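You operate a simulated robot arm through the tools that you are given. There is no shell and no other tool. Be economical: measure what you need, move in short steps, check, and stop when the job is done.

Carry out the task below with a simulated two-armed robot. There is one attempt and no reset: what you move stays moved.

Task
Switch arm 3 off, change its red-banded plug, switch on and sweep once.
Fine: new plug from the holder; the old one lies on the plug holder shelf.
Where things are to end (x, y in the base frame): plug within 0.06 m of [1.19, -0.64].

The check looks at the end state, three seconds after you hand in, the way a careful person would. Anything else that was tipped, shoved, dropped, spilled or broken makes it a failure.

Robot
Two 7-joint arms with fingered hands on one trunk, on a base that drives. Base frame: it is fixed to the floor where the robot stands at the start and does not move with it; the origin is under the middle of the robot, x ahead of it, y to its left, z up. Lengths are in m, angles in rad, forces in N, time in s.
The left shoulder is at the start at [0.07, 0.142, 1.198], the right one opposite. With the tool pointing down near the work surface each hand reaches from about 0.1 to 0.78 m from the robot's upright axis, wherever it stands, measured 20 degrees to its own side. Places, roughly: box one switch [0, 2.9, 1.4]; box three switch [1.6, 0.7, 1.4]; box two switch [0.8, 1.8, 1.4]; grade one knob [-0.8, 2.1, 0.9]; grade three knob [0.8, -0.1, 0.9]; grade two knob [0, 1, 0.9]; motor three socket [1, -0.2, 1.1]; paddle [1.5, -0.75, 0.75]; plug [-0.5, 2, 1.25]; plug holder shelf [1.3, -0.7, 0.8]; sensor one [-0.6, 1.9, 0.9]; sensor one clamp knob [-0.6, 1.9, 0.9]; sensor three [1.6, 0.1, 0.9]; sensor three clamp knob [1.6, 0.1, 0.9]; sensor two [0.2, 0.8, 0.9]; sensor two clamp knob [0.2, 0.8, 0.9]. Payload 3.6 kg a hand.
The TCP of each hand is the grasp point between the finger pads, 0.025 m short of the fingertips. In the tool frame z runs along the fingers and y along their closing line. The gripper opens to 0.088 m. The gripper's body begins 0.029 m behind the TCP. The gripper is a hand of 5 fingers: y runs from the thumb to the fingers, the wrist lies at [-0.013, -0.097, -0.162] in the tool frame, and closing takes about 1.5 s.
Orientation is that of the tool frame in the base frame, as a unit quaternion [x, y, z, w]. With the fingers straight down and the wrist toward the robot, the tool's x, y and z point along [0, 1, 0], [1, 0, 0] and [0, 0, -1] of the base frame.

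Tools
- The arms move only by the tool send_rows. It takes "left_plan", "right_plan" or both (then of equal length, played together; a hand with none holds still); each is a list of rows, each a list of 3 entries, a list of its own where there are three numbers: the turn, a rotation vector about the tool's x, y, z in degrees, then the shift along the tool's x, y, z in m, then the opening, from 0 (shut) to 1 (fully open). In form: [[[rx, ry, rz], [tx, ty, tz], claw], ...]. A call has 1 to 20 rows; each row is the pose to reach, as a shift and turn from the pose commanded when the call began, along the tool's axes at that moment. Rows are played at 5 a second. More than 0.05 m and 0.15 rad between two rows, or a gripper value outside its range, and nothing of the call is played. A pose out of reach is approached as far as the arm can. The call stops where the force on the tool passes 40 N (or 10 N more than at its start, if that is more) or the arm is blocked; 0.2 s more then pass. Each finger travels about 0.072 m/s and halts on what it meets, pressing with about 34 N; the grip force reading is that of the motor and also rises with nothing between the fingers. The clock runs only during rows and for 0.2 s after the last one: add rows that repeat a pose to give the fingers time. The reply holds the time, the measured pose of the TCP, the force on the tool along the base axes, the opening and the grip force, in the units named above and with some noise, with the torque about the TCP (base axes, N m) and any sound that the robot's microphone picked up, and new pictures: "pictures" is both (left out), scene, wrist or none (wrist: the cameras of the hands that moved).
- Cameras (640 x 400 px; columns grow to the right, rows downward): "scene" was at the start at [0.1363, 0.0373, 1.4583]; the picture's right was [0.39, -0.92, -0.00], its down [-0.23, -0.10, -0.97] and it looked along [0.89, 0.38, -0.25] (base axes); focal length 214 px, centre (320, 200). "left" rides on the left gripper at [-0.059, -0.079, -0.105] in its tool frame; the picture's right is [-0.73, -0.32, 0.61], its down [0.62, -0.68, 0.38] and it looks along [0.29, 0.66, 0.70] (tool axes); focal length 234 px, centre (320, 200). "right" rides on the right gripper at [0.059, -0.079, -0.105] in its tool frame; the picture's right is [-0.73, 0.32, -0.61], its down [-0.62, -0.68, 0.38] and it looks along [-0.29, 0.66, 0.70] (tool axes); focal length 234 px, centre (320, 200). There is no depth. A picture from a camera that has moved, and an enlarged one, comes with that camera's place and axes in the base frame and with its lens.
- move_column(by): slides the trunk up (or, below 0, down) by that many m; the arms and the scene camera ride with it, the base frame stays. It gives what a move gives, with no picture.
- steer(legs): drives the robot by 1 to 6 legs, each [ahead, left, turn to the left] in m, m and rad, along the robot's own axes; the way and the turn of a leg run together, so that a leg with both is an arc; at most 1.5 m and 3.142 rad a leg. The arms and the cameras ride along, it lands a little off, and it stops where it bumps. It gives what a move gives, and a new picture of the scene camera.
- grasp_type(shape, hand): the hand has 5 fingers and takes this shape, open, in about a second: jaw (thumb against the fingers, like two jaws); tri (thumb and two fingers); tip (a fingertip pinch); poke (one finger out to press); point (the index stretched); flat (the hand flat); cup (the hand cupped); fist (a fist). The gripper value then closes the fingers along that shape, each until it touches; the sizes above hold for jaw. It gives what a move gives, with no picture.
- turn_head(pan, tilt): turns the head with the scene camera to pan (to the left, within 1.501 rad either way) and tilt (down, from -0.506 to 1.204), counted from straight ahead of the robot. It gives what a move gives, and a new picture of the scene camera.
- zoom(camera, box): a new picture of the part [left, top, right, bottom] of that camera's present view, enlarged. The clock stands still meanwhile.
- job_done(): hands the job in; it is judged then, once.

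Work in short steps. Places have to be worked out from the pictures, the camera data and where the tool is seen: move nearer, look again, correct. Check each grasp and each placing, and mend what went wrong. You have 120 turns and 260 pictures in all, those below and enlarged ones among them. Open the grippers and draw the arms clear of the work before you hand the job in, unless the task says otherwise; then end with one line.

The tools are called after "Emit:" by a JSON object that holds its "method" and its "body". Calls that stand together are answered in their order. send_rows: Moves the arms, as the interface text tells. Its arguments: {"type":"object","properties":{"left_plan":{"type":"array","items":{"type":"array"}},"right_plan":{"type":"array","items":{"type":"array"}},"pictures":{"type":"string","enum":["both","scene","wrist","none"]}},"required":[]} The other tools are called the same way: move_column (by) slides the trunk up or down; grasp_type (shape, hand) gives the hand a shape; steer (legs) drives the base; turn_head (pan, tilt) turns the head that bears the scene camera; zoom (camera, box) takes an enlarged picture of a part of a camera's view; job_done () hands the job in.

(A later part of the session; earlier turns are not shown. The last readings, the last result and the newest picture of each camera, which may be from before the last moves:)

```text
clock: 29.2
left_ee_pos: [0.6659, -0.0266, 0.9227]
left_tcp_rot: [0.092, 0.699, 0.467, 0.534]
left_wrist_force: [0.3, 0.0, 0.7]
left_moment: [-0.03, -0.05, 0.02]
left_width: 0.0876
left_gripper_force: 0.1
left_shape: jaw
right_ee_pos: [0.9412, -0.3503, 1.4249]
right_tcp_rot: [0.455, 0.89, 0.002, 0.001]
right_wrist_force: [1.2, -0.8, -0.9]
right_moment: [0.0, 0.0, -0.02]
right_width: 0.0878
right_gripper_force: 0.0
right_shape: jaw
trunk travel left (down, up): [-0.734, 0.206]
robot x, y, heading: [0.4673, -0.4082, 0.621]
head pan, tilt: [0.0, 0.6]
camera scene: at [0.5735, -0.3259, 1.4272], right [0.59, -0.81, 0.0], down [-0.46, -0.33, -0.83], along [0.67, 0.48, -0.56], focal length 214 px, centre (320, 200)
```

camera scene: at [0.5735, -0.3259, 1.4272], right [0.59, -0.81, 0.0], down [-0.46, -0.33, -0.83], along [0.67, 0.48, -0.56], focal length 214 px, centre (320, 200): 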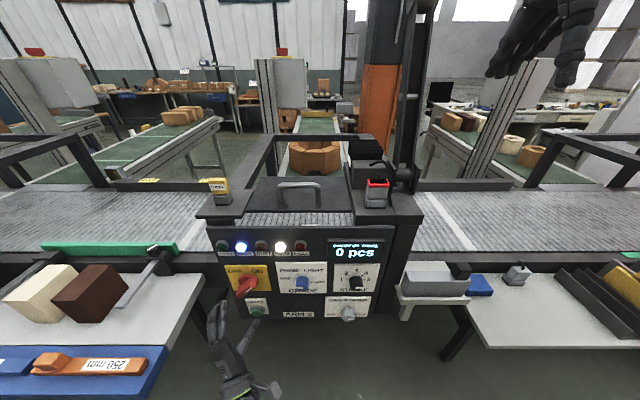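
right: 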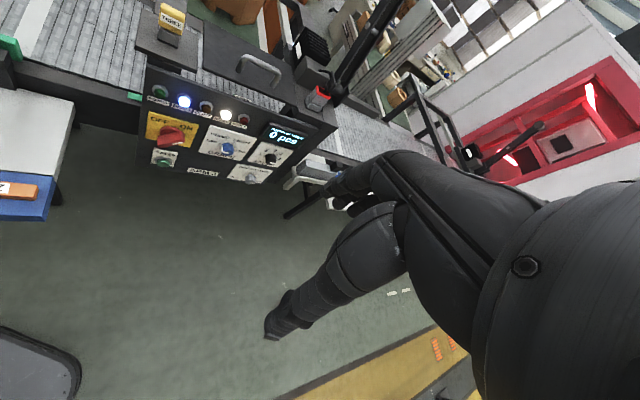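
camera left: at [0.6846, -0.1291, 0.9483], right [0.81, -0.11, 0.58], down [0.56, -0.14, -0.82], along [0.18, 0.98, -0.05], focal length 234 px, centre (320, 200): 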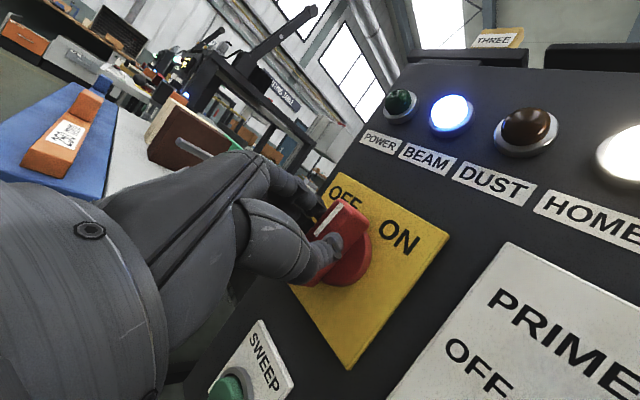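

I advance to the known grip point and close.

Emit:
{"method": "send_rows", "body": {"left_plan": [[[0, 0, 0], [0, 0.003, 0.03], 1], [[0, 0, 0], [0, 0.003, 0.055], 1], [[0, 0, 0], [0, 0.003, 0.07], 1], [[0, 0, 0], [0, 0.003, 0.078], 1], [[0, 0, 0], [0, 0.003, 0.078], 0.6], [[0, 0, 0], [0, 0.003, 0.078], 0.3], [[0, 0, 0], [0, 0.003, 0.078], 0], [[0, 0, 0], [0, 0.003, 0.078], 0], [[0, 0, 0], [0, 0.003, 0.078], 0]], "pictures": "none"}}

Emit:
{"method": "send_rows", "body": {"left_plan": [[[0, 0, -8], [0, 0, 0], 0], [[0, 0, -16], [0, 0, 0], 0], [[0, 0, -24], [0, 0, 0], 0], [[0, 0, -32], [0, 0, 0], 0], [[0, 0, -40], [0, 0, 0], 0], [[0, 0, -48], [0, 0, 0], 0], [[0, 0, -56], [0, 0, 0], 0], [[0, 0, -64], [0, 0, 0], 0], [[0, 0, -72], [0, 0, 0], 0], [[0, 0, -80], [0, 0, 0], 0], [[0, 0, -88], [0, 0, 0], 0], [[0, 0, -94], [0, 0, 0], 0]]}}

Emit:
{"method": "zoom", "body": {"camera": "scene", "box": [180, 220, 340, 330]}}

```text
clock: 31.2
left_ee_pos: [0.7309, 0.0196, 0.9236]
left_tcp_rot: [0.093, 0.7, 0.467, 0.533]
left_wrist_force: [-4.4, -5.9, -2.5]
left_moment: [-0.02, -0.09, 0.11]
left_width: 0.0323
left_gripper_force: 34.1
left_shape: jaw
right_ee_pos: [0.944, -0.3494, 1.4242]
right_tcp_rot: [0.456, 0.89, 0.001, 0.0]
right_wrist_force: [0.0, 0.4, -0.7]
right_moment: [0.0, -0.01, 0.01]
right_width: 0.0876
right_gripper_force: 0.0
right_shape: jaw
trunk travel left (down, up): [-0.734, 0.206]
robot x, y, heading: [0.463, -0.402, 0.621]
head pan, tilt: [0.0, 0.6]
```

```text
clock: 33.8
left_ee_pos: [0.7209, 0.0311, 0.9224]
left_tcp_rot: [-0.402, 0.584, -0.043, 0.704]
left_wrist_force: [-1.5, -4.7, 8.8]
left_moment: [0.13, 0.03, 0.24]
left_width: 0.0281
left_gripper_force: 33.6
left_shape: jaw
right_ee_pos: [0.9447, -0.3527, 1.4231]
right_tcp_rot: [0.456, 0.89, 0.002, 0.0]
right_wrist_force: [0.3, -0.3, -0.7]
right_moment: [0.0, 0.0, 0.01]
right_width: 0.0875
right_gripper_force: 0.0
right_shape: jaw
trunk travel left (down, up): [-0.734, 0.206]
robot x, y, heading: [0.4658, -0.404, 0.623]
head pan, tilt: [0.0, 0.6]
camera scene: at [0.5762, -0.3273, 1.4271], right [0.58, -0.81, 0.0], down [-0.46, -0.33, -0.83], along [0.67, 0.48, -0.56], focal length 214 px, centre (320, 200)
camera left: at [0.6445, -0.044, 1.0172], right [0.42, 0.48, 0.77], down [0.8, -0.59, -0.07], along [0.42, 0.65, -0.64], focal length 234 px, centre (320, 200)
```

scene: 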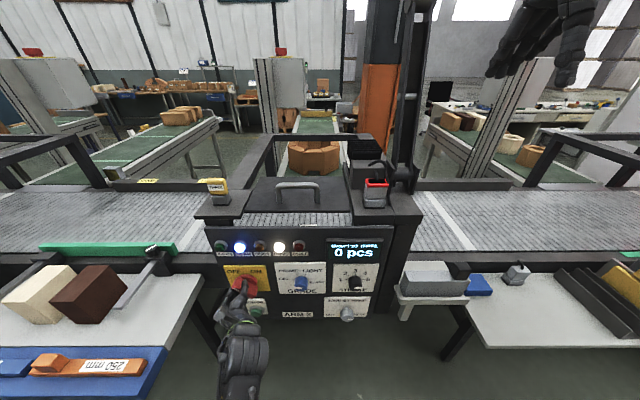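
left: 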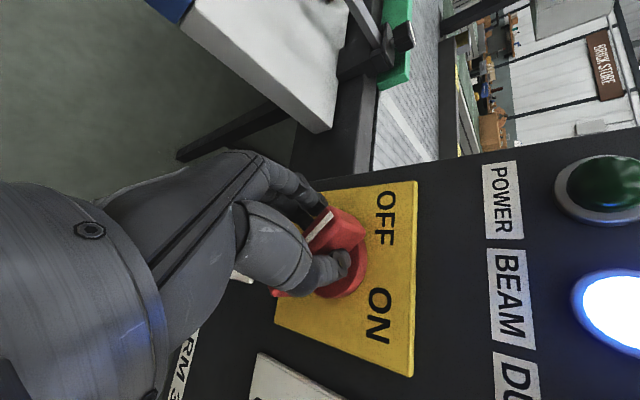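

```text
3.64 times, centred on (260, 275) of scene
camera zoom: at [0.5762, -0.3273, 1.4271], right [0.58, -0.81, 0.0], down [-0.46, -0.33, -0.83], along [0.67, 0.48, -0.56], focal length 780 px, centre (538, -73)
```

zoom: 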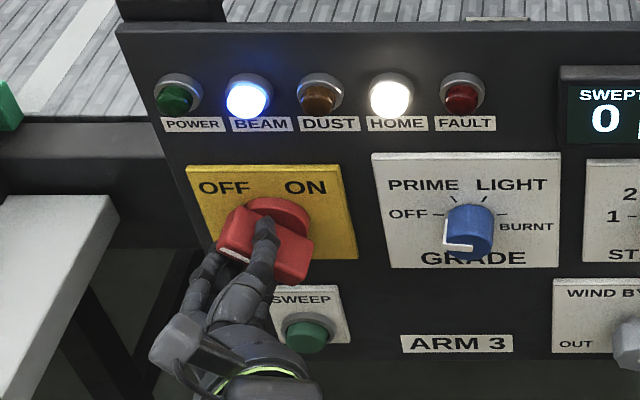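

Handle now points to OFF. I release, retreat, and check it stays.

Emit:
{"method": "send_rows", "body": {"left_plan": [[[0, 0, 0], [0, 0, 0], 0.5], [[0, 0, 0], [0, 0, 0], 1], [[0, 0, 0], [0, 0, 0], 1], [[0, 0, 0], [0, 0, 0], 1], [[0, 0, 0], [0, 0, -0.04], 1], [[0, 0, 0], [0, 0, -0.08], 1], [[0, 0, 0], [0, 0, -0.11], 1]], "pictures": "wrist"}}

Emit:
{"method": "zoom", "body": {"camera": "scene", "box": [180, 220, 340, 330]}}

```text
clock: 34.1
left_ee_pos: [0.7202, 0.0346, 0.9198]
left_tcp_rot: [-0.401, 0.586, -0.041, 0.703]
left_wrist_force: [-0.4, 0.6, -0.7]
left_moment: [0.03, -0.02, -0.01]
left_width: 0.0371
left_gripper_force: 0.1
left_shape: jaw
right_ee_pos: [0.9441, -0.3493, 1.4245]
right_tcp_rot: [0.455, 0.891, 0.001, 0.0]
right_wrist_force: [-0.6, -0.3, -0.4]
right_moment: [0.03, -0.03, 0.01]
right_width: 0.0877
right_gripper_force: 0.0
right_shape: jaw
trunk travel left (down, up): [-0.734, 0.206]
robot x, y, heading: [0.4645, -0.408, 0.626]
head pan, tilt: [0.0, 0.6]
stopped in row 1 (left hand): the arm was blocked; the commanded pose is now the measured one
camera left: at [0.6444, -0.0417, 1.0159], right [0.43, 0.48, 0.77], down [0.8, -0.59, -0.08], along [0.42, 0.65, -0.64], focal length 234 px, centre (320, 200)
```

left: 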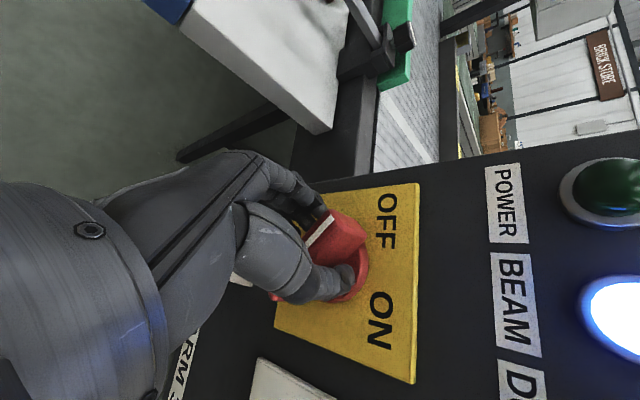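

```text
3.64 times, centred on (260, 275) of scene
camera zoom: at [0.5765, -0.325, 1.4267], right [0.58, -0.81, 0.0], down [-0.46, -0.33, -0.83], along [0.67, 0.48, -0.56], focal length 780 px, centre (538, -73)
```

zoom: 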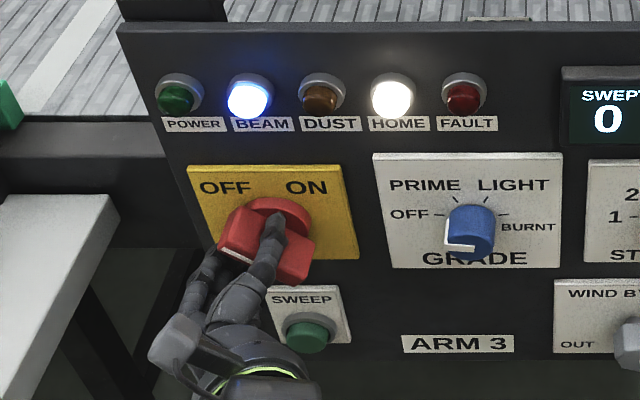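

The release stalled after one row; I repeat opening and retreat.

Emit:
{"method": "send_rows", "body": {"left_plan": [[[0, 0, 0], [0, 0, 0], 0.8], [[0, 0, 0], [0, 0, 0], 1], [[0, 0, 0], [0, 0, 0], 1], [[0, 0, 0], [0, 0, 0], 1], [[0, 0, 0], [0, 0, -0.04], 1], [[0, 0, 0], [0, 0, -0.08], 1], [[0, 0, 0], [0, 0, -0.11], 1]], "pictures": "wrist"}}

Emit:
{"method": "zoom", "body": {"camera": "scene", "box": [180, 220, 340, 330]}}

```text
clock: 35.4
left_ee_pos: [0.6682, 0.0249, 0.9308]
left_tcp_rot: [-0.313, 0.637, -0.01, 0.704]
left_wrist_force: [0.4, -0.2, -0.4]
left_moment: [0.0, 0.01, -0.01]
left_width: 0.0879
left_gripper_force: 0.0
left_shape: jaw
right_ee_pos: [0.9458, -0.3481, 1.423]
right_tcp_rot: [0.455, 0.891, 0.001, 0.0]
right_wrist_force: [-0.9, -1.0, 0.1]
right_moment: [0.02, -0.01, 0.04]
right_width: 0.0879
right_gripper_force: 0.0
right_shape: jaw
trunk travel left (down, up): [-0.734, 0.206]
robot x, y, heading: [0.4651, -0.4094, 0.624]
head pan, tilt: [0.0, 0.6]
stopped in row 6 (left hand): the arm was blocked; the commanded pose is now the measured one
camera left: at [0.5931, -0.0586, 1.0193], right [0.54, 0.3, 0.79], down [0.73, -0.64, -0.25], along [0.43, 0.71, -0.56], focal length 234 px, centre (320, 200)
```

left: 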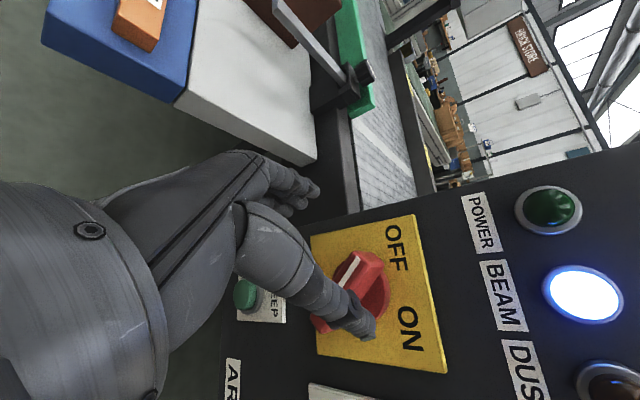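

```text
3.64 times, centred on (260, 275) of scene
camera zoom: at [0.5773, -0.3224, 1.4269], right [0.58, -0.81, 0.0], down [-0.46, -0.33, -0.82], along [0.67, 0.48, -0.57], focal length 780 px, centre (538, -73)
```

zoom: 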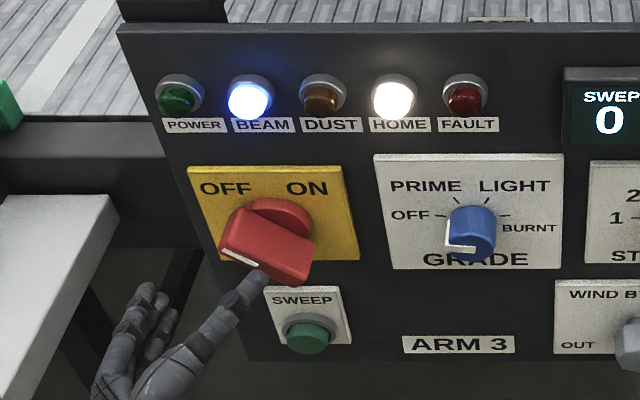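

Handle stays at OFF. I roll the left hand back to neutral in place and then raise it away.

Emit:
{"method": "send_rows", "body": {"left_plan": [[[0, 0, 6], [0, 0, -0.005], 1], [[0, 0, 13], [0, 0, -0.01], 1], [[0, 0, 20], [0, 0, -0.015], 1], [[0, 0, 28], [0, 0, -0.02], 1], [[0, 0, 36], [0, 0, -0.03], 1], [[0, 0, 44], [0, 0, -0.04], 1], [[0, 0, 52], [0, 0, -0.04], 1], [[0, 0, 60], [0, 0, -0.04], 1], [[0, 0, 68], [0, 0, -0.04], 1], [[0, 0, 76], [0, 0, -0.04], 1]], "pictures": "none"}}

```text
clock: 36.1
left_ee_pos: [0.656, 0.0352, 0.9401]
left_tcp_rot: [-0.15, 0.703, 0.093, 0.689]
left_wrist_force: [0.2, 0.4, 0.0]
left_moment: [0.03, 0.02, -0.03]
left_width: 0.0878
left_gripper_force: 0.1
left_shape: jaw
right_ee_pos: [0.9447, -0.3497, 1.4246]
right_tcp_rot: [0.456, 0.89, 0.0, 0.0]
right_wrist_force: [0.5, 0.3, -0.8]
right_moment: [-0.05, 0.03, 0.01]
right_width: 0.0875
right_gripper_force: 0.1
right_shape: jaw
trunk travel left (down, up): [-0.734, 0.206]
robot x, y, heading: [0.4637, -0.4066, 0.622]
head pan, tilt: [0.0, 0.6]
stopped in row 3 (left hand): the arm was blocked; the commanded pose is now the measured one
```

Again halted early, but progress made; I continue the roll.

Emit:
{"method": "send_rows", "body": {"left_plan": [[[0, 0, 6], [0, 0, 0], 1], [[0, 0, 13], [0, 0, 0], 1], [[0, 0, 20], [0, 0, 0], 1], [[0, 0, 28], [0, 0, 0], 1], [[0, 0, 36], [0, 0, 0], 1], [[0, 0, 44], [0, 0, 0], 1], [[0, 0, 52], [0, 0, 0], 1]], "pictures": "both"}}

```text
clock: 36.7
left_ee_pos: [0.6522, 0.0392, 0.9424]
left_tcp_rot: [0.009, 0.741, 0.182, 0.646]
left_wrist_force: [-0.3, 0.3, 0.1]
left_moment: [0.02, -0.02, -0.03]
left_width: 0.0878
left_gripper_force: 0.1
left_shape: jaw
right_ee_pos: [0.9446, -0.3525, 1.424]
right_tcp_rot: [0.456, 0.89, 0.003, -0.001]
right_wrist_force: [-0.3, 0.0, 0.3]
right_moment: [-0.01, -0.01, 0.0]
right_width: 0.0876
right_gripper_force: 0.0
right_shape: jaw
trunk travel left (down, up): [-0.734, 0.206]
robot x, y, heading: [0.4633, -0.4061, 0.623]
head pan, tilt: [0.0, 0.6]
stopped in row 3 (left hand): the arm was blocked; the commanded pose is now the measured one
camera scene: at [0.5771, -0.3273, 1.428], right [0.58, -0.81, 0.0], down [-0.46, -0.33, -0.83], along [0.67, 0.48, -0.56], focal length 214 px, centre (320, 200)
camera left: at [0.5787, -0.0756, 0.9872], right [0.77, -0.32, 0.54], down [0.42, -0.38, -0.82], along [0.48, 0.86, -0.16], focal length 234 px, centre (320, 200)
```

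scene: 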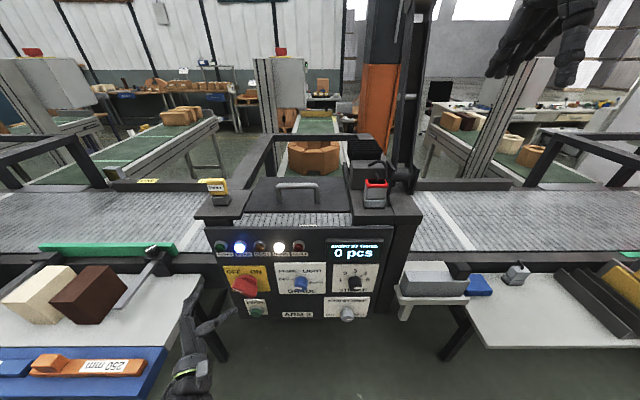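
left: 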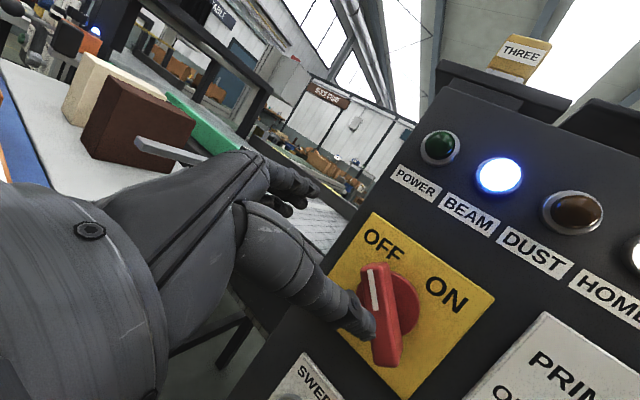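

OFF is confirmed. I raise the left hand out of the way.

Emit:
{"method": "send_rows", "body": {"left_plan": [[[0, 0, 0], [-0.02, 0, -0.01], 1], [[0, 0, 0], [-0.05, 0, -0.03], 1], [[0, 0, 0], [-0.09, 0, -0.04], 1], [[0, 0, 5], [-0.13, 0, -0.05], 1], [[0, 0, 12], [-0.17, 0, -0.05], 1], [[0, 0, 20], [-0.21, 0, -0.05], 1], [[0, 0, 28], [-0.25, 0, -0.05], 1]], "pictures": "scene"}}

```text
clock: 38.3
left_ee_pos: [0.7152, 0.0117, 1.1181]
left_tcp_rot: [0.186, 0.717, 0.333, 0.584]
left_wrist_force: [-0.1, -0.5, 0.1]
left_moment: [-0.02, 0.02, 0.0]
left_width: 0.0877
left_gripper_force: 0.0
left_shape: jaw
left hand out of reach, approached as far as the arm can: row 3, 4, 5, 6, 7
right_ee_pos: [0.9448, -0.3461, 1.4228]
right_tcp_rot: [0.456, 0.89, 0.001, 0.0]
right_wrist_force: [0.0, 0.8, 0.1]
right_moment: [-0.03, -0.01, 0.0]
right_width: 0.0877
right_gripper_force: 0.0
right_shape: jaw
trunk travel left (down, up): [-0.734, 0.206]
robot x, y, heading: [0.4629, -0.4052, 0.624]
head pan, tilt: [0.0, 0.6]
camera scene: at [0.5774, -0.3228, 1.4266], right [0.58, -0.81, 0.0], down [-0.46, -0.33, -0.82], along [0.67, 0.48, -0.57], focal length 214 px, centre (320, 200)
```

scene: 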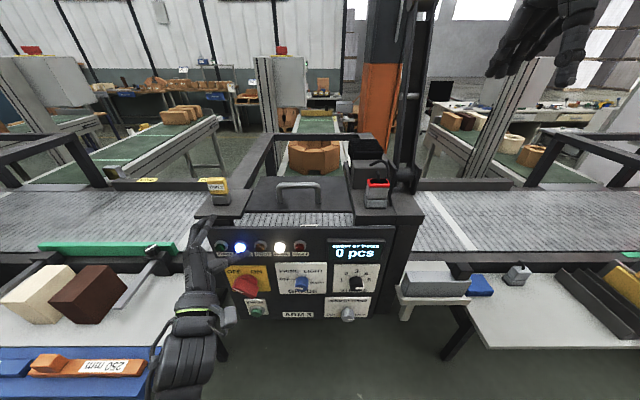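

Left hand is clear above. Plug is at about [0.998, −0.185, 1.165]. I look at it from the right wrist camera.

Emit:
{"method": "zoom", "body": {"camera": "right", "box": [0, 0, 640, 400]}}

Emit:
{"method": "zoom", "body": {"camera": "scene", "box": [330, 130, 440, 220]}}

```text
1.00 times, centred on (320, 200) of right (not enlarged: the box is as wide or as high as the picture)
camera zoom: at [0.8467, -0.3464, 1.5283], right [0.69, -0.4, 0.61], down [-0.19, -0.9, -0.38], along [0.7, 0.15, -0.7], focal length 234 px, centre (320, 200)
```

zoom: 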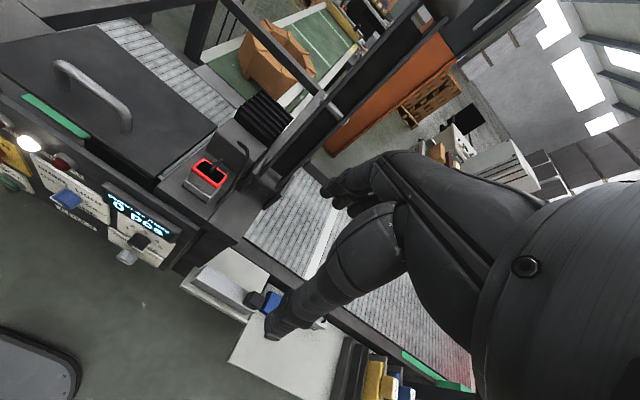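

```text
4.44 times, centred on (385, 175) of scene
camera zoom: at [0.5774, -0.3228, 1.4266], right [0.58, -0.81, 0.0], down [-0.46, -0.33, -0.82], along [0.67, 0.48, -0.57], focal length 953 px, centre (31, 311)
```

zoom: 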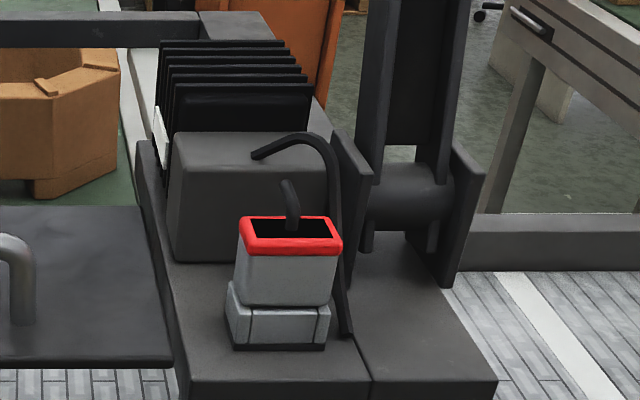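

I zoom the wrist view on the plug to understand the cable.

Emit:
{"method": "zoom", "body": {"camera": "right", "box": [160, 110, 300, 210]}}

Emit:
{"method": "zoom", "body": {"camera": "left", "box": [0, 0, 640, 400]}}

```text
4.00 times, centred on (230, 160) of right
camera zoom: at [0.8467, -0.3464, 1.5283], right [0.69, -0.4, 0.61], down [-0.19, -0.9, -0.38], along [0.7, 0.15, -0.7], focal length 937 px, centre (680, 360)
```

zoom: 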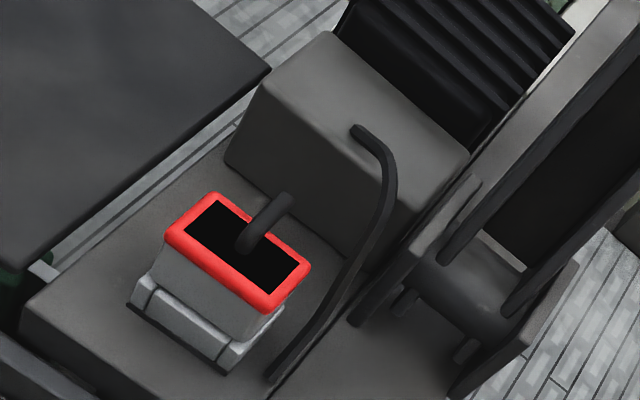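

```text
1.00 times, centred on (320, 200) of left (not enlarged: the box is as wide or as high as the picture)
camera zoom: at [0.6374, -0.1101, 1.1156], right [0.8, -0.55, 0.23], down [0.3, 0.03, -0.95], along [0.52, 0.84, 0.18], focal length 234 px, centre (320, 200)
```

zoom: 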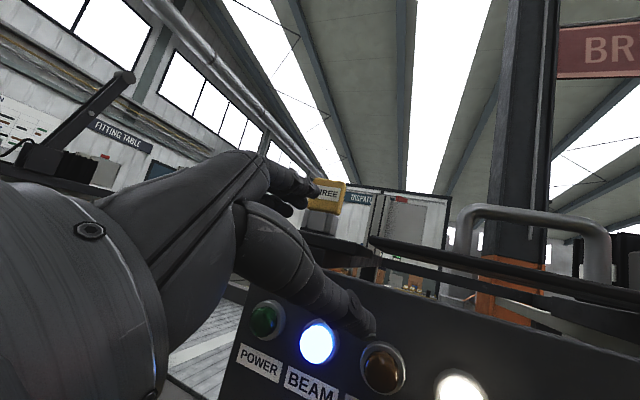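

Plug top is at about [0.992, −0.187, 1.187], narrow side front-to-back. I move the right hand above it.

Emit:
{"method": "send_rows", "body": {"right_plan": [[[0, 0, 0], [0.03, 0.03, 0], 0.9], [[0, 0, 0], [0.06, 0.06, 0.02], 0.8], [[0, 0, 0], [0.09, 0.09, 0.05], 0.7], [[0, 0, 0], [0.108, 0.115, 0.09], 0.7], [[0, 0, 0], [0.108, 0.131, 0.12], 0.7], [[0, 0, 0], [0.108, 0.131, 0.15], 0.7], [[0, 0, 0], [0.108, 0.131, 0.15], 0.7]]}}

Emit:
{"method": "zoom", "body": {"camera": "scene", "box": [330, 110, 450, 220]}}

```text
refused: row 3 steps farther than a row can; nothing moved
```

```text
3.64 times, centred on (390, 165) of scene
camera zoom: at [0.5774, -0.3228, 1.4266], right [0.58, -0.81, 0.0], down [-0.46, -0.33, -0.82], along [0.67, 0.48, -0.57], focal length 780 px, centre (66, 327)
```

zoom: 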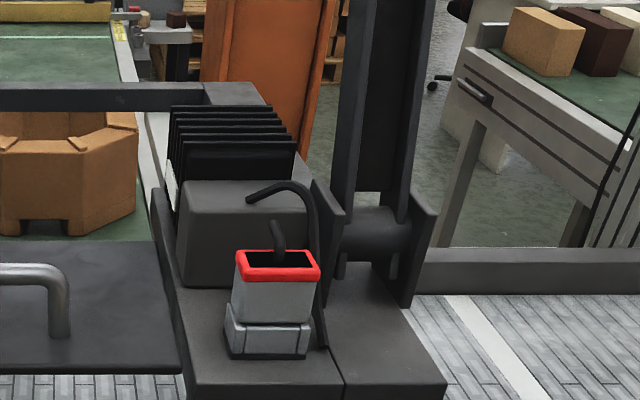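

Step too large; I resend with smaller steps.

Emit:
{"method": "send_rows", "body": {"right_plan": [[[0, 0, 0], [0.027, 0.033, 0], 0.9], [[0, 0, 0], [0.054, 0.066, 0.015], 0.8], [[0, 0, 0], [0.081, 0.099, 0.03], 0.7], [[0, 0, 0], [0.108, 0.13, 0.045], 0.7], [[0, 0, 0], [0.108, 0.131, 0.08], 0.7], [[0, 0, 0], [0.108, 0.131, 0.12], 0.7], [[0, 0, 0], [0.108, 0.131, 0.15], 0.7], [[0, 0, 0], [0.108, 0.131, 0.15], 0.7]]}}

Emit:
{"method": "zoom", "body": {"camera": "scene", "box": [330, 110, 450, 220]}}

```text
clock: 40.1
left_ee_pos: [0.7139, 0.0097, 1.1194]
left_tcp_rot: [0.186, 0.717, 0.333, 0.584]
left_wrist_force: [-0.4, -0.2, -0.2]
left_moment: [0.01, 0.06, 0.01]
left_width: 0.0877
left_gripper_force: 0.0
left_shape: jaw
right_ee_pos: [0.9885, -0.1844, 1.2719]
right_tcp_rot: [0.456, 0.89, 0.002, 0.0]
right_wrist_force: [-1.0, 0.1, 0.0]
right_moment: [0.01, -0.02, 0.01]
right_width: 0.0621
right_gripper_force: 0.0
right_shape: jaw
right hand out of reach, approached as far as the arm can: row 2, 3, 4, 5, 6
trunk travel left (down, up): [-0.734, 0.206]
robot x, y, heading: [0.4613, -0.4051, 0.626]
head pan, tilt: [0.0, 0.6]
camera scene: at [0.5769, -0.3246, 1.4267], right [0.58, -0.81, 0.0], down [-0.46, -0.33, -0.83], along [0.67, 0.48, -0.56], focal length 214 px, centre (320, 200)
camera right: at [0.8898, -0.1832, 1.3779], right [0.69, -0.4, 0.61], down [-0.19, -0.9, -0.39], along [0.7, 0.15, -0.69], focal length 234 px, centre (320, 200)
```

scene: 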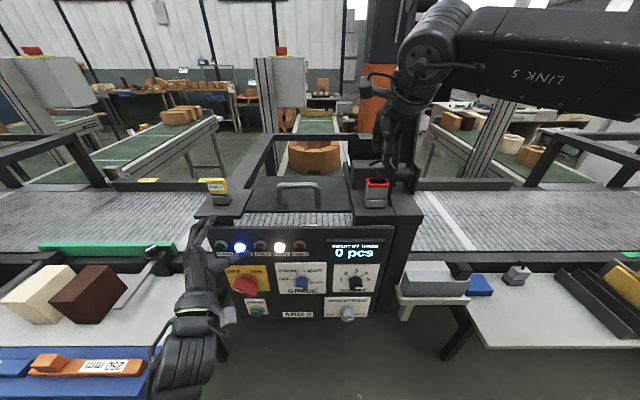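
right: 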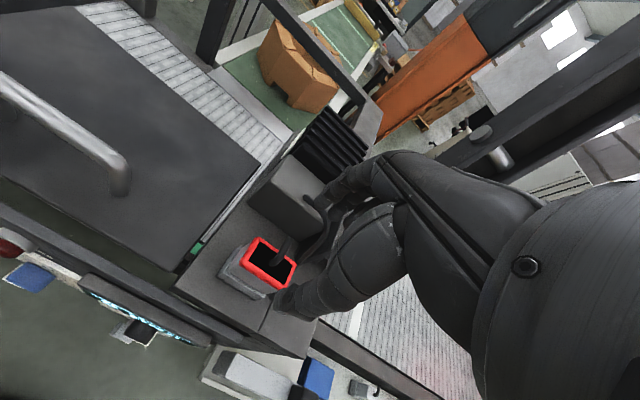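

```text
3.64 times, centred on (390, 165) of scene
camera zoom: at [0.5769, -0.3246, 1.4267], right [0.58, -0.81, 0.0], down [-0.46, -0.33, -0.83], along [0.67, 0.48, -0.56], focal length 780 px, centre (66, 327)
```

zoom: 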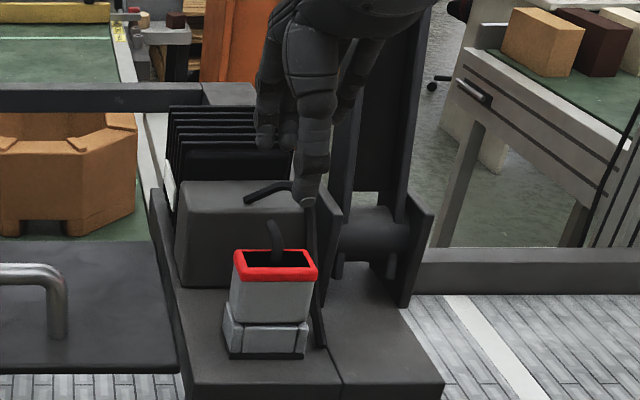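

I zoom the wrist view to check finger clearance to the cable.

Emit:
{"method": "zoom", "body": {"camera": "right", "box": [200, 130, 360, 330]}}

Emit:
{"method": "zoom", "body": {"camera": "scene", "box": [350, 120, 420, 220]}}

```text
2.00 times, centred on (280, 230) of right
camera zoom: at [0.8898, -0.1832, 1.3779], right [0.69, -0.4, 0.61], down [-0.19, -0.9, -0.39], along [0.7, 0.15, -0.69], focal length 468 px, centre (400, 140)
```

zoom: 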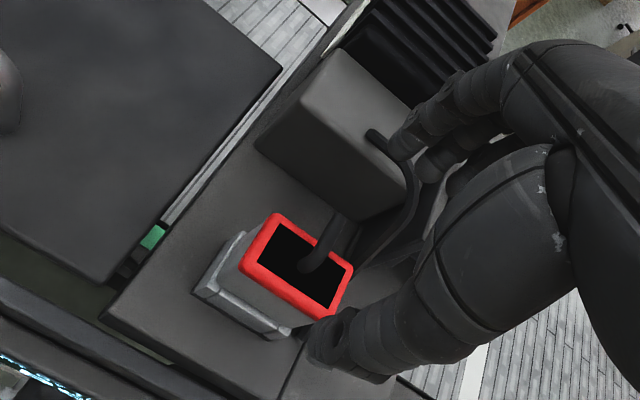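

```text
4.00 times, centred on (385, 170) of scene
camera zoom: at [0.5769, -0.3246, 1.4267], right [0.58, -0.81, 0.0], down [-0.46, -0.33, -0.83], along [0.67, 0.48, -0.56], focal length 858 px, centre (60, 320)
```

zoom: 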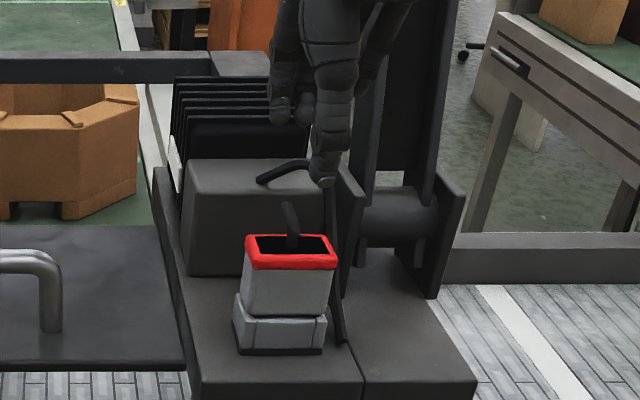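

Hook end is ~0.07 m behind the plug; a narrow opening should clear it. I shift 8 mm left, narrow the jaw, and descend to the plug.

Emit:
{"method": "send_rows", "body": {"right_plan": [[[0, 0, 0], [0.008, 0, 0], 0.6], [[0, 0, 0], [0.008, 0.001, 0.02], 0.58], [[0, 0, 0], [0.008, 0.001, 0.04], 0.58], [[0, 0, 0], [0.008, 0.001, 0.055], 0.58], [[0, 0, 0], [0.008, 0.001, 0.07], 0.58], [[0, 0, 0], [0.008, 0.001, 0.07], 0.58]]}}

Emit:
{"method": "zoom", "body": {"camera": "scene", "box": [350, 120, 420, 220]}}

```text
clock: 41.5
left_ee_pos: [0.7136, 0.0094, 1.1192]
left_tcp_rot: [0.186, 0.716, 0.333, 0.585]
left_wrist_force: [0.1, 0.6, 0.1]
left_moment: [0.0, -0.02, 0.01]
left_width: 0.0877
left_gripper_force: 0.0
left_shape: jaw
right_ee_pos: [0.9849, -0.1766, 1.2035]
right_tcp_rot: [0.456, 0.89, 0.001, 0.0]
right_wrist_force: [-0.8, 0.7, 0.0]
right_moment: [-0.03, 0.05, -0.04]
right_width: 0.0516
right_gripper_force: 0.2
right_shape: jaw
trunk travel left (down, up): [-0.734, 0.206]
robot x, y, heading: [0.4646, -0.4052, 0.622]
head pan, tilt: [0.0, 0.6]
camera scene: at [0.577, -0.3244, 1.4267], right [0.58, -0.81, 0.0], down [-0.46, -0.33, -0.82], along [0.67, 0.48, -0.57], focal length 214 px, centre (320, 200)
camera right: at [0.8865, -0.1756, 1.3084], right [0.69, -0.4, 0.61], down [-0.19, -0.9, -0.39], along [0.7, 0.15, -0.69], focal length 234 px, centre (320, 200)
```

scene: 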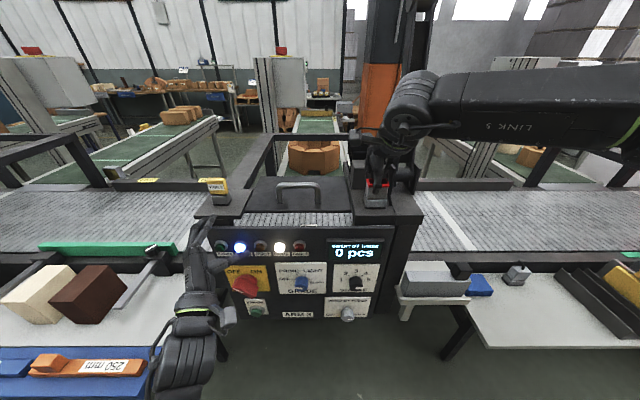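
right: 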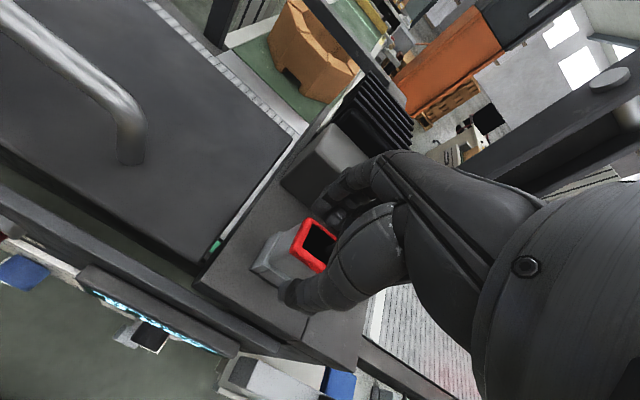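

```text
4.00 times, centred on (385, 170) of scene
camera zoom: at [0.577, -0.3244, 1.4267], right [0.58, -0.81, 0.0], down [-0.46, -0.33, -0.82], along [0.67, 0.48, -0.57], focal length 858 px, centre (60, 320)
```

zoom: 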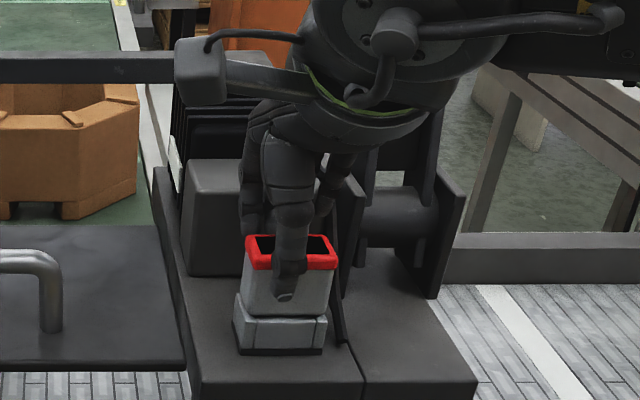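

Thumb is in front, fingers behind the plug. I go 2 cm lower and close.

Emit:
{"method": "send_rows", "body": {"right_plan": [[[0, 0, 0], [0, 0.001, 0.01], 0.58], [[0, 0, 0], [0, 0.001, 0.022], 0.58], [[0, 0, 0], [0, 0.001, 0.022], 0.4], [[0, 0, 0], [0, 0.001, 0.022], 0.2], [[0, 0, 0], [0, 0.001, 0.022], 0], [[0, 0, 0], [0, 0.001, 0.022], 0], [[0, 0, 0], [0, 0.001, 0.022], 0]]}}

Emit:
{"method": "zoom", "body": {"camera": "scene", "box": [350, 120, 420, 220]}}

```text
clock: 43.1
left_ee_pos: [0.7137, 0.0102, 1.1189]
left_tcp_rot: [0.187, 0.717, 0.333, 0.583]
left_wrist_force: [0.6, -0.6, -1.0]
left_moment: [-0.01, -0.02, 0.03]
left_width: 0.0879
left_gripper_force: 0.0
left_shape: jaw
right_ee_pos: [0.9876, -0.1761, 1.1811]
right_tcp_rot: [0.456, 0.89, 0.001, 0.0]
right_wrist_force: [2.9, 0.6, 0.2]
right_moment: [0.01, -0.09, 0.07]
right_width: 0.0225
right_gripper_force: 34.0
right_shape: jaw
trunk travel left (down, up): [-0.734, 0.206]
robot x, y, heading: [0.4646, -0.408, 0.623]
head pan, tilt: [0.0, 0.6]
camera scene: at [0.5781, -0.3241, 1.4266], right [0.58, -0.81, 0.0], down [-0.46, -0.33, -0.82], along [0.67, 0.48, -0.57], focal length 214 px, centre (320, 200)
camera right: at [0.888, -0.1755, 1.2865], right [0.69, -0.4, 0.61], down [-0.19, -0.9, -0.39], along [0.7, 0.15, -0.7], focal length 234 px, centre (320, 200)
```

scene: 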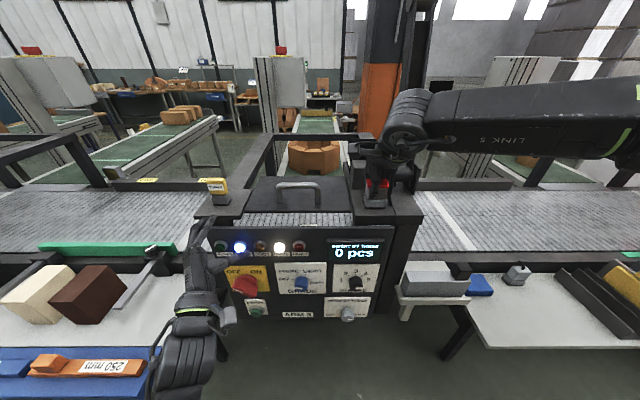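
right: 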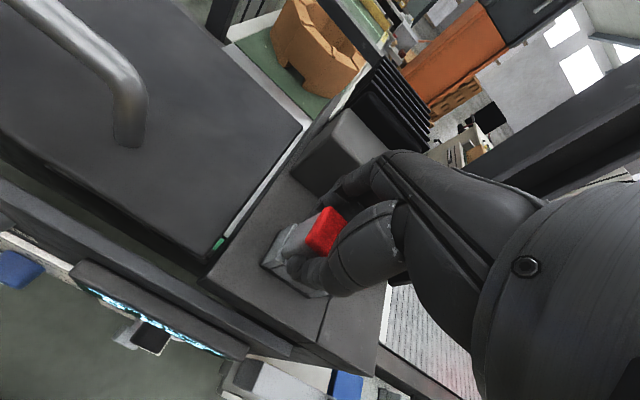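

```text
4.00 times, centred on (385, 170) of scene
camera zoom: at [0.5781, -0.3241, 1.4266], right [0.58, -0.81, 0.0], down [-0.46, -0.33, -0.82], along [0.67, 0.48, -0.57], focal length 858 px, centre (60, 320)
```

zoom: 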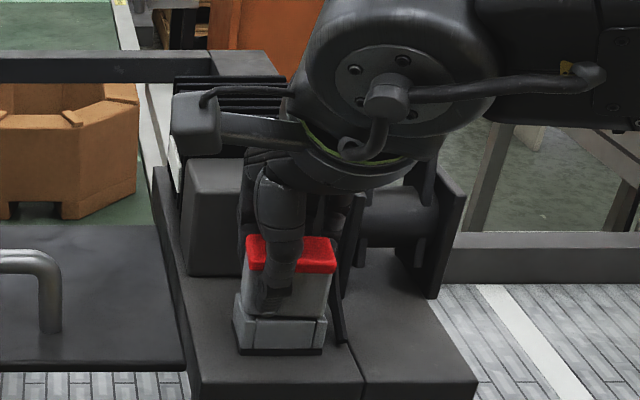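

Plug gripped (0.0225 m). I pull it straight up slowly.

Emit:
{"method": "send_rows", "body": {"right_plan": [[[0, 0, 0], [0, 0, -0.01], 0], [[0, 0, 0], [0, 0, -0.02], 0], [[0, 0, 0], [0, 0, -0.03], 0], [[0, 0, 0], [0, 0, -0.045], 0], [[0, 0, 0], [0, 0, -0.065], 0], [[0, 0, 0], [0, 0, -0.09], 0]]}}

Emit:
{"method": "zoom", "body": {"camera": "scene", "box": [340, 100, 440, 220]}}

```text
clock: 44.5
left_ee_pos: [0.7134, 0.01, 1.1197]
left_tcp_rot: [0.186, 0.717, 0.333, 0.584]
left_wrist_force: [0.9, -0.7, 0.2]
left_moment: [-0.01, 0.0, 0.0]
left_width: 0.0879
left_gripper_force: 0.1
left_shape: jaw
right_ee_pos: [0.9866, -0.1779, 1.2711]
right_tcp_rot: [0.456, 0.89, 0.001, 0.001]
right_wrist_force: [0.2, 1.0, -0.5]
right_moment: [0.0, 0.01, 0.02]
right_width: 0.0221
right_gripper_force: 34.0
right_shape: jaw
trunk travel left (down, up): [-0.734, 0.206]
robot x, y, heading: [0.4644, -0.4041, 0.627]
head pan, tilt: [0.0, 0.6]
camera scene: at [0.5774, -0.3242, 1.4267], right [0.58, -0.81, 0.0], down [-0.46, -0.33, -0.82], along [0.67, 0.48, -0.57], focal length 214 px, centre (320, 200)
camera right: at [0.8873, -0.1757, 1.3771], right [0.69, -0.4, 0.61], down [-0.19, -0.9, -0.38], along [0.7, 0.15, -0.7], focal length 234 px, centre (320, 200)
```

scene: 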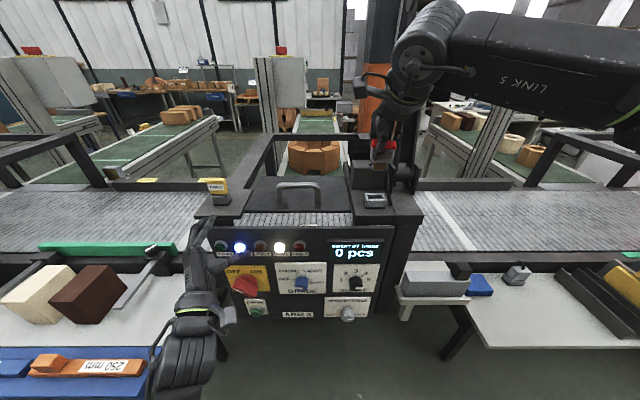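
right: 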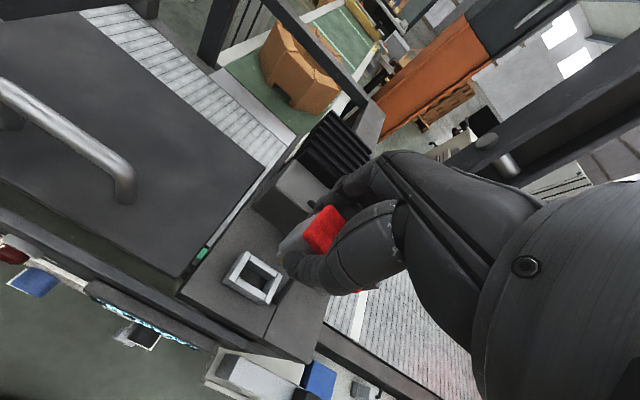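

```text
3.33 times, centred on (390, 160) of scene
camera zoom: at [0.5774, -0.3242, 1.4267], right [0.58, -0.81, 0.0], down [-0.46, -0.33, -0.82], along [0.67, 0.48, -0.57], focal length 715 px, centre (87, 333)
```

zoom: 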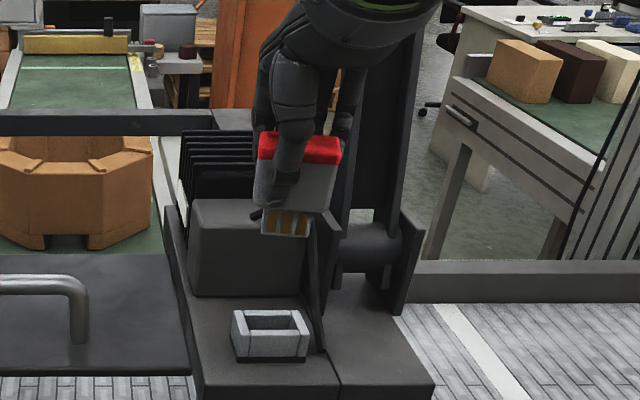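

The old plug is out with contacts visible. I pull the right hand back and up, then drive over to the shelf.

Emit:
{"method": "send_rows", "body": {"right_plan": [[[0, 0, 0], [0, -0.02, -0.03], 0], [[0, 0, 0], [0, -0.05, -0.04], 0], [[0, 0, 0], [0, -0.09, -0.05], 0], [[0, 0, 0], [0, -0.12, -0.05], 0]], "pictures": "none"}}

Emit:
{"method": "steer", "body": {"legs": [[-0.12, 0, 0], [0, -0.45, 0]]}}

```text
clock: 45.5
left_ee_pos: [0.7124, 0.0084, 1.1196]
left_tcp_rot: [0.186, 0.716, 0.333, 0.585]
left_wrist_force: [-0.2, -0.3, 0.6]
left_moment: [0.01, -0.04, 0.0]
left_width: 0.0877
left_gripper_force: 0.0
left_shape: jaw
right_ee_pos: [0.8855, -0.2488, 1.322]
right_tcp_rot: [0.457, 0.89, 0.002, 0.0]
right_wrist_force: [-0.3, -0.1, -0.6]
right_moment: [-0.02, 0.0, 0.02]
right_width: 0.0218
right_gripper_force: 34.1
right_shape: jaw
trunk travel left (down, up): [-0.734, 0.206]
robot x, y, heading: [0.4641, -0.4041, 0.624]
head pan, tilt: [0.0, 0.6]
```

```text
clock: 49.1
left_ee_pos: [0.8793, -0.4288, 1.1191]
left_tcp_rot: [0.187, 0.716, 0.333, 0.584]
left_wrist_force: [0.8, 1.1, 0.6]
left_moment: [0.03, -0.02, 0.0]
left_width: 0.0879
left_gripper_force: 0.1
left_shape: jaw
right_ee_pos: [1.0515, -0.6865, 1.3216]
right_tcp_rot: [0.458, 0.889, 0.001, 0.0]
right_wrist_force: [0.6, -0.3, -1.3]
right_moment: [0.0, -0.01, -0.01]
right_width: 0.0221
right_gripper_force: 33.8
right_shape: jaw
trunk travel left (down, up): [-0.734, 0.206]
robot x, y, heading: [0.6314, -0.8445, 0.623]
head pan, tilt: [0.0, 0.6]
camera scene: at [0.7419, -0.7623, 1.4267], right [0.58, -0.81, 0.0], down [-0.46, -0.33, -0.82], along [0.67, 0.48, -0.57], focal length 214 px, centre (320, 200)
```

scene: 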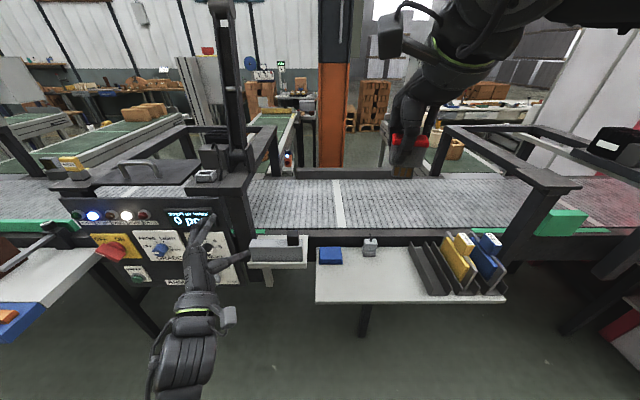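

I'm in front of the shelf; the spot [1.19, −0.64] is free shelf in front of the holder. I inch forward 0.06 m.

Emit:
{"method": "steer", "body": {"legs": [[0.06, 0, 0]]}}

Emit:
{"method": "zoom", "body": {"camera": "scene", "box": [300, 220, 460, 330]}}

Emit:
{"method": "zoom", "body": {"camera": "right", "box": [0, 0, 640, 400]}}

```text
clock: 50.0
left_ee_pos: [0.926, -0.3958, 1.1197]
left_tcp_rot: [0.187, 0.716, 0.332, 0.585]
left_wrist_force: [-0.3, -0.7, -0.1]
left_moment: [-0.01, 0.0, -0.01]
left_width: 0.0879
left_gripper_force: 0.1
left_shape: jaw
right_ee_pos: [1.0971, -0.6533, 1.3223]
right_tcp_rot: [0.457, 0.89, 0.001, 0.001]
right_wrist_force: [-0.7, -0.3, 0.3]
right_moment: [0.01, -0.03, 0.01]
right_width: 0.0219
right_gripper_force: 33.4
right_shape: jaw
trunk travel left (down, up): [-0.734, 0.206]
robot x, y, heading: [0.676, -0.8148, 0.619]
head pan, tilt: [0.0, 0.6]
camera scene: at [0.7878, -0.7298, 1.4271], right [0.58, -0.81, 0.0], down [-0.46, -0.33, -0.83], along [0.67, 0.48, -0.56], focal length 214 px, centre (320, 200)
```

scene: 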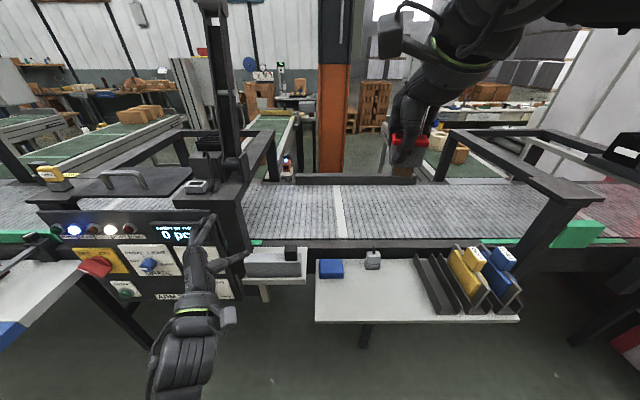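

```text
3.64 times, centred on (380, 275) of scene
camera zoom: at [0.7878, -0.7298, 1.4271], right [0.58, -0.81, 0.0], down [-0.46, -0.33, -0.83], along [0.67, 0.48, -0.56], focal length 780 px, centre (102, -73)
```

zoom: 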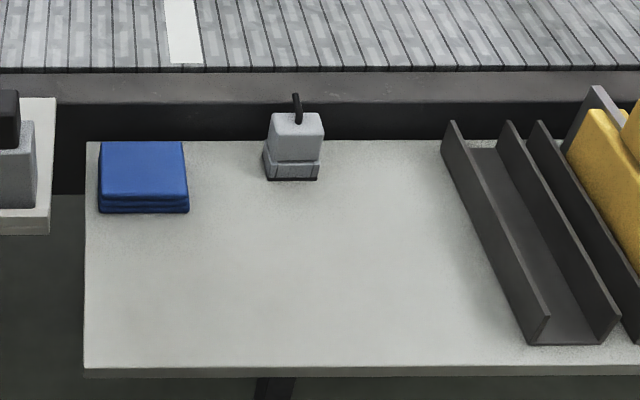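

```text
1.00 times, centred on (320, 200) of right (not enlarged: the box is as wide or as high as the picture)
camera zoom: at [0.9992, -0.6515, 1.4278], right [0.68, -0.4, 0.61], down [-0.19, -0.9, -0.39], along [0.71, 0.15, -0.69], focal length 234 px, centre (320, 200)
```

zoom: 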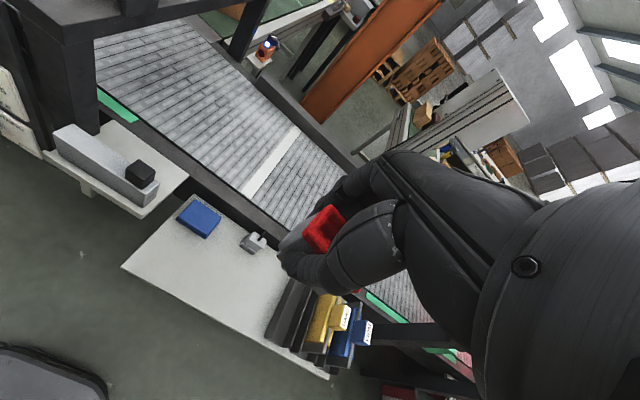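

Shelf top is about z 0.81. I carry the plug over the target and lower to z≈0.90.

Emit:
{"method": "send_rows", "body": {"right_plan": [[[0, 0, 0], [-0.01, 0.025, 0.03], 0], [[0, 0, 0], [-0.02, 0.05, 0.07], 0], [[0, 0, 0], [-0.035, 0.075, 0.105], 0], [[0, 0, 0], [-0.035, 0.075, 0.15], 0], [[0, 0, 0], [-0.035, 0.075, 0.195], 0], [[0, 0, 0], [-0.035, 0.075, 0.24], 0], [[0, 0, 0], [-0.035, 0.075, 0.285], 0], [[0, 0, 0], [-0.035, 0.075, 0.33], 0], [[0, 0, 0], [-0.035, 0.075, 0.37], 0], [[0, 0, 0], [-0.035, 0.075, 0.4], 0], [[0, 0, 0], [-0.035, 0.075, 0.42], 0], [[0, 0, 0], [-0.035, 0.075, 0.42], 0]]}}

Emit:
{"method": "zoom", "body": {"camera": "scene", "box": [300, 200, 460, 310]}}

```text
clock: 52.6
left_ee_pos: [0.9281, -0.3937, 1.1179]
left_tcp_rot: [0.188, 0.716, 0.332, 0.585]
left_wrist_force: [-1.0, -0.5, 0.8]
left_moment: [0.01, 0.0, 0.0]
left_width: 0.0876
left_gripper_force: 0.1
left_shape: jaw
right_ee_pos: [1.1858, -0.6472, 0.915]
right_tcp_rot: [0.457, 0.89, 0.001, 0.0]
right_wrist_force: [-1.1, 0.7, -1.4]
right_moment: [-0.03, 0.0, 0.0]
right_width: 0.0216
right_gripper_force: 34.0
right_shape: jaw
right hand out of reach, approached as far as the arm can: row 10, 11, 12
trunk travel left (down, up): [-0.734, 0.206]
robot x, y, heading: [0.6773, -0.8121, 0.62]
head pan, tilt: [0.0, 0.6]
camera scene: at [0.7906, -0.7281, 1.4267], right [0.58, -0.81, 0.0], down [-0.46, -0.33, -0.82], along [0.67, 0.48, -0.57], focal length 214 px, centre (320, 200)
camera right: at [1.0862, -0.6459, 1.0191], right [0.68, -0.4, 0.61], down [-0.19, -0.9, -0.39], along [0.7, 0.15, -0.69], focal length 234 px, centre (320, 200)
```

scene: 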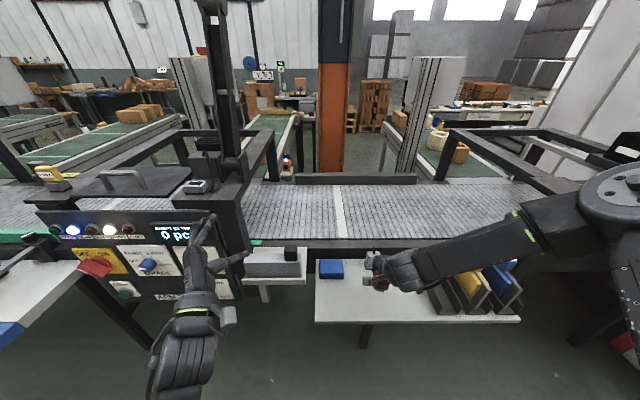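
right: 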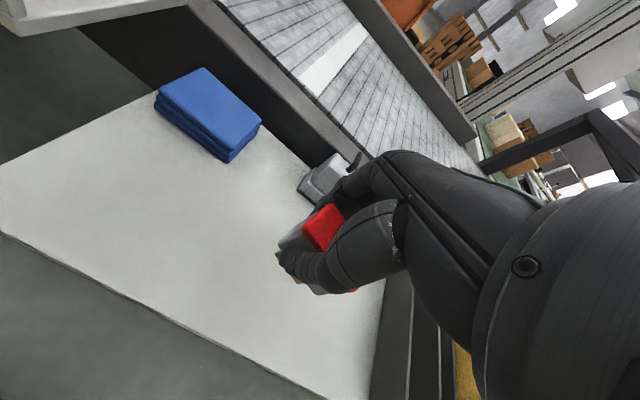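

```text
3.64 times, centred on (380, 255) of scene
camera zoom: at [0.7906, -0.7281, 1.4267], right [0.58, -0.81, 0.0], down [-0.46, -0.33, -0.82], along [0.67, 0.48, -0.57], focal length 780 px, centre (102, 0)
```

zoom: 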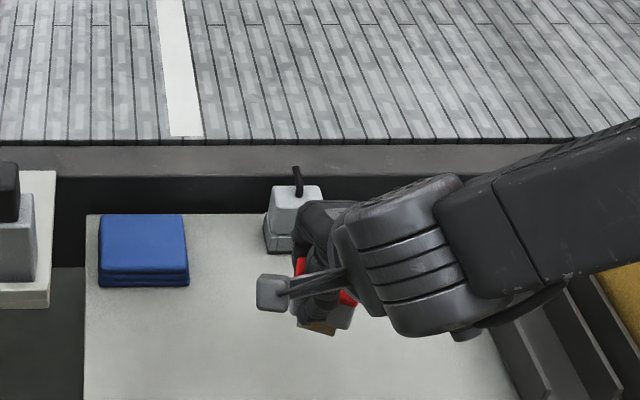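

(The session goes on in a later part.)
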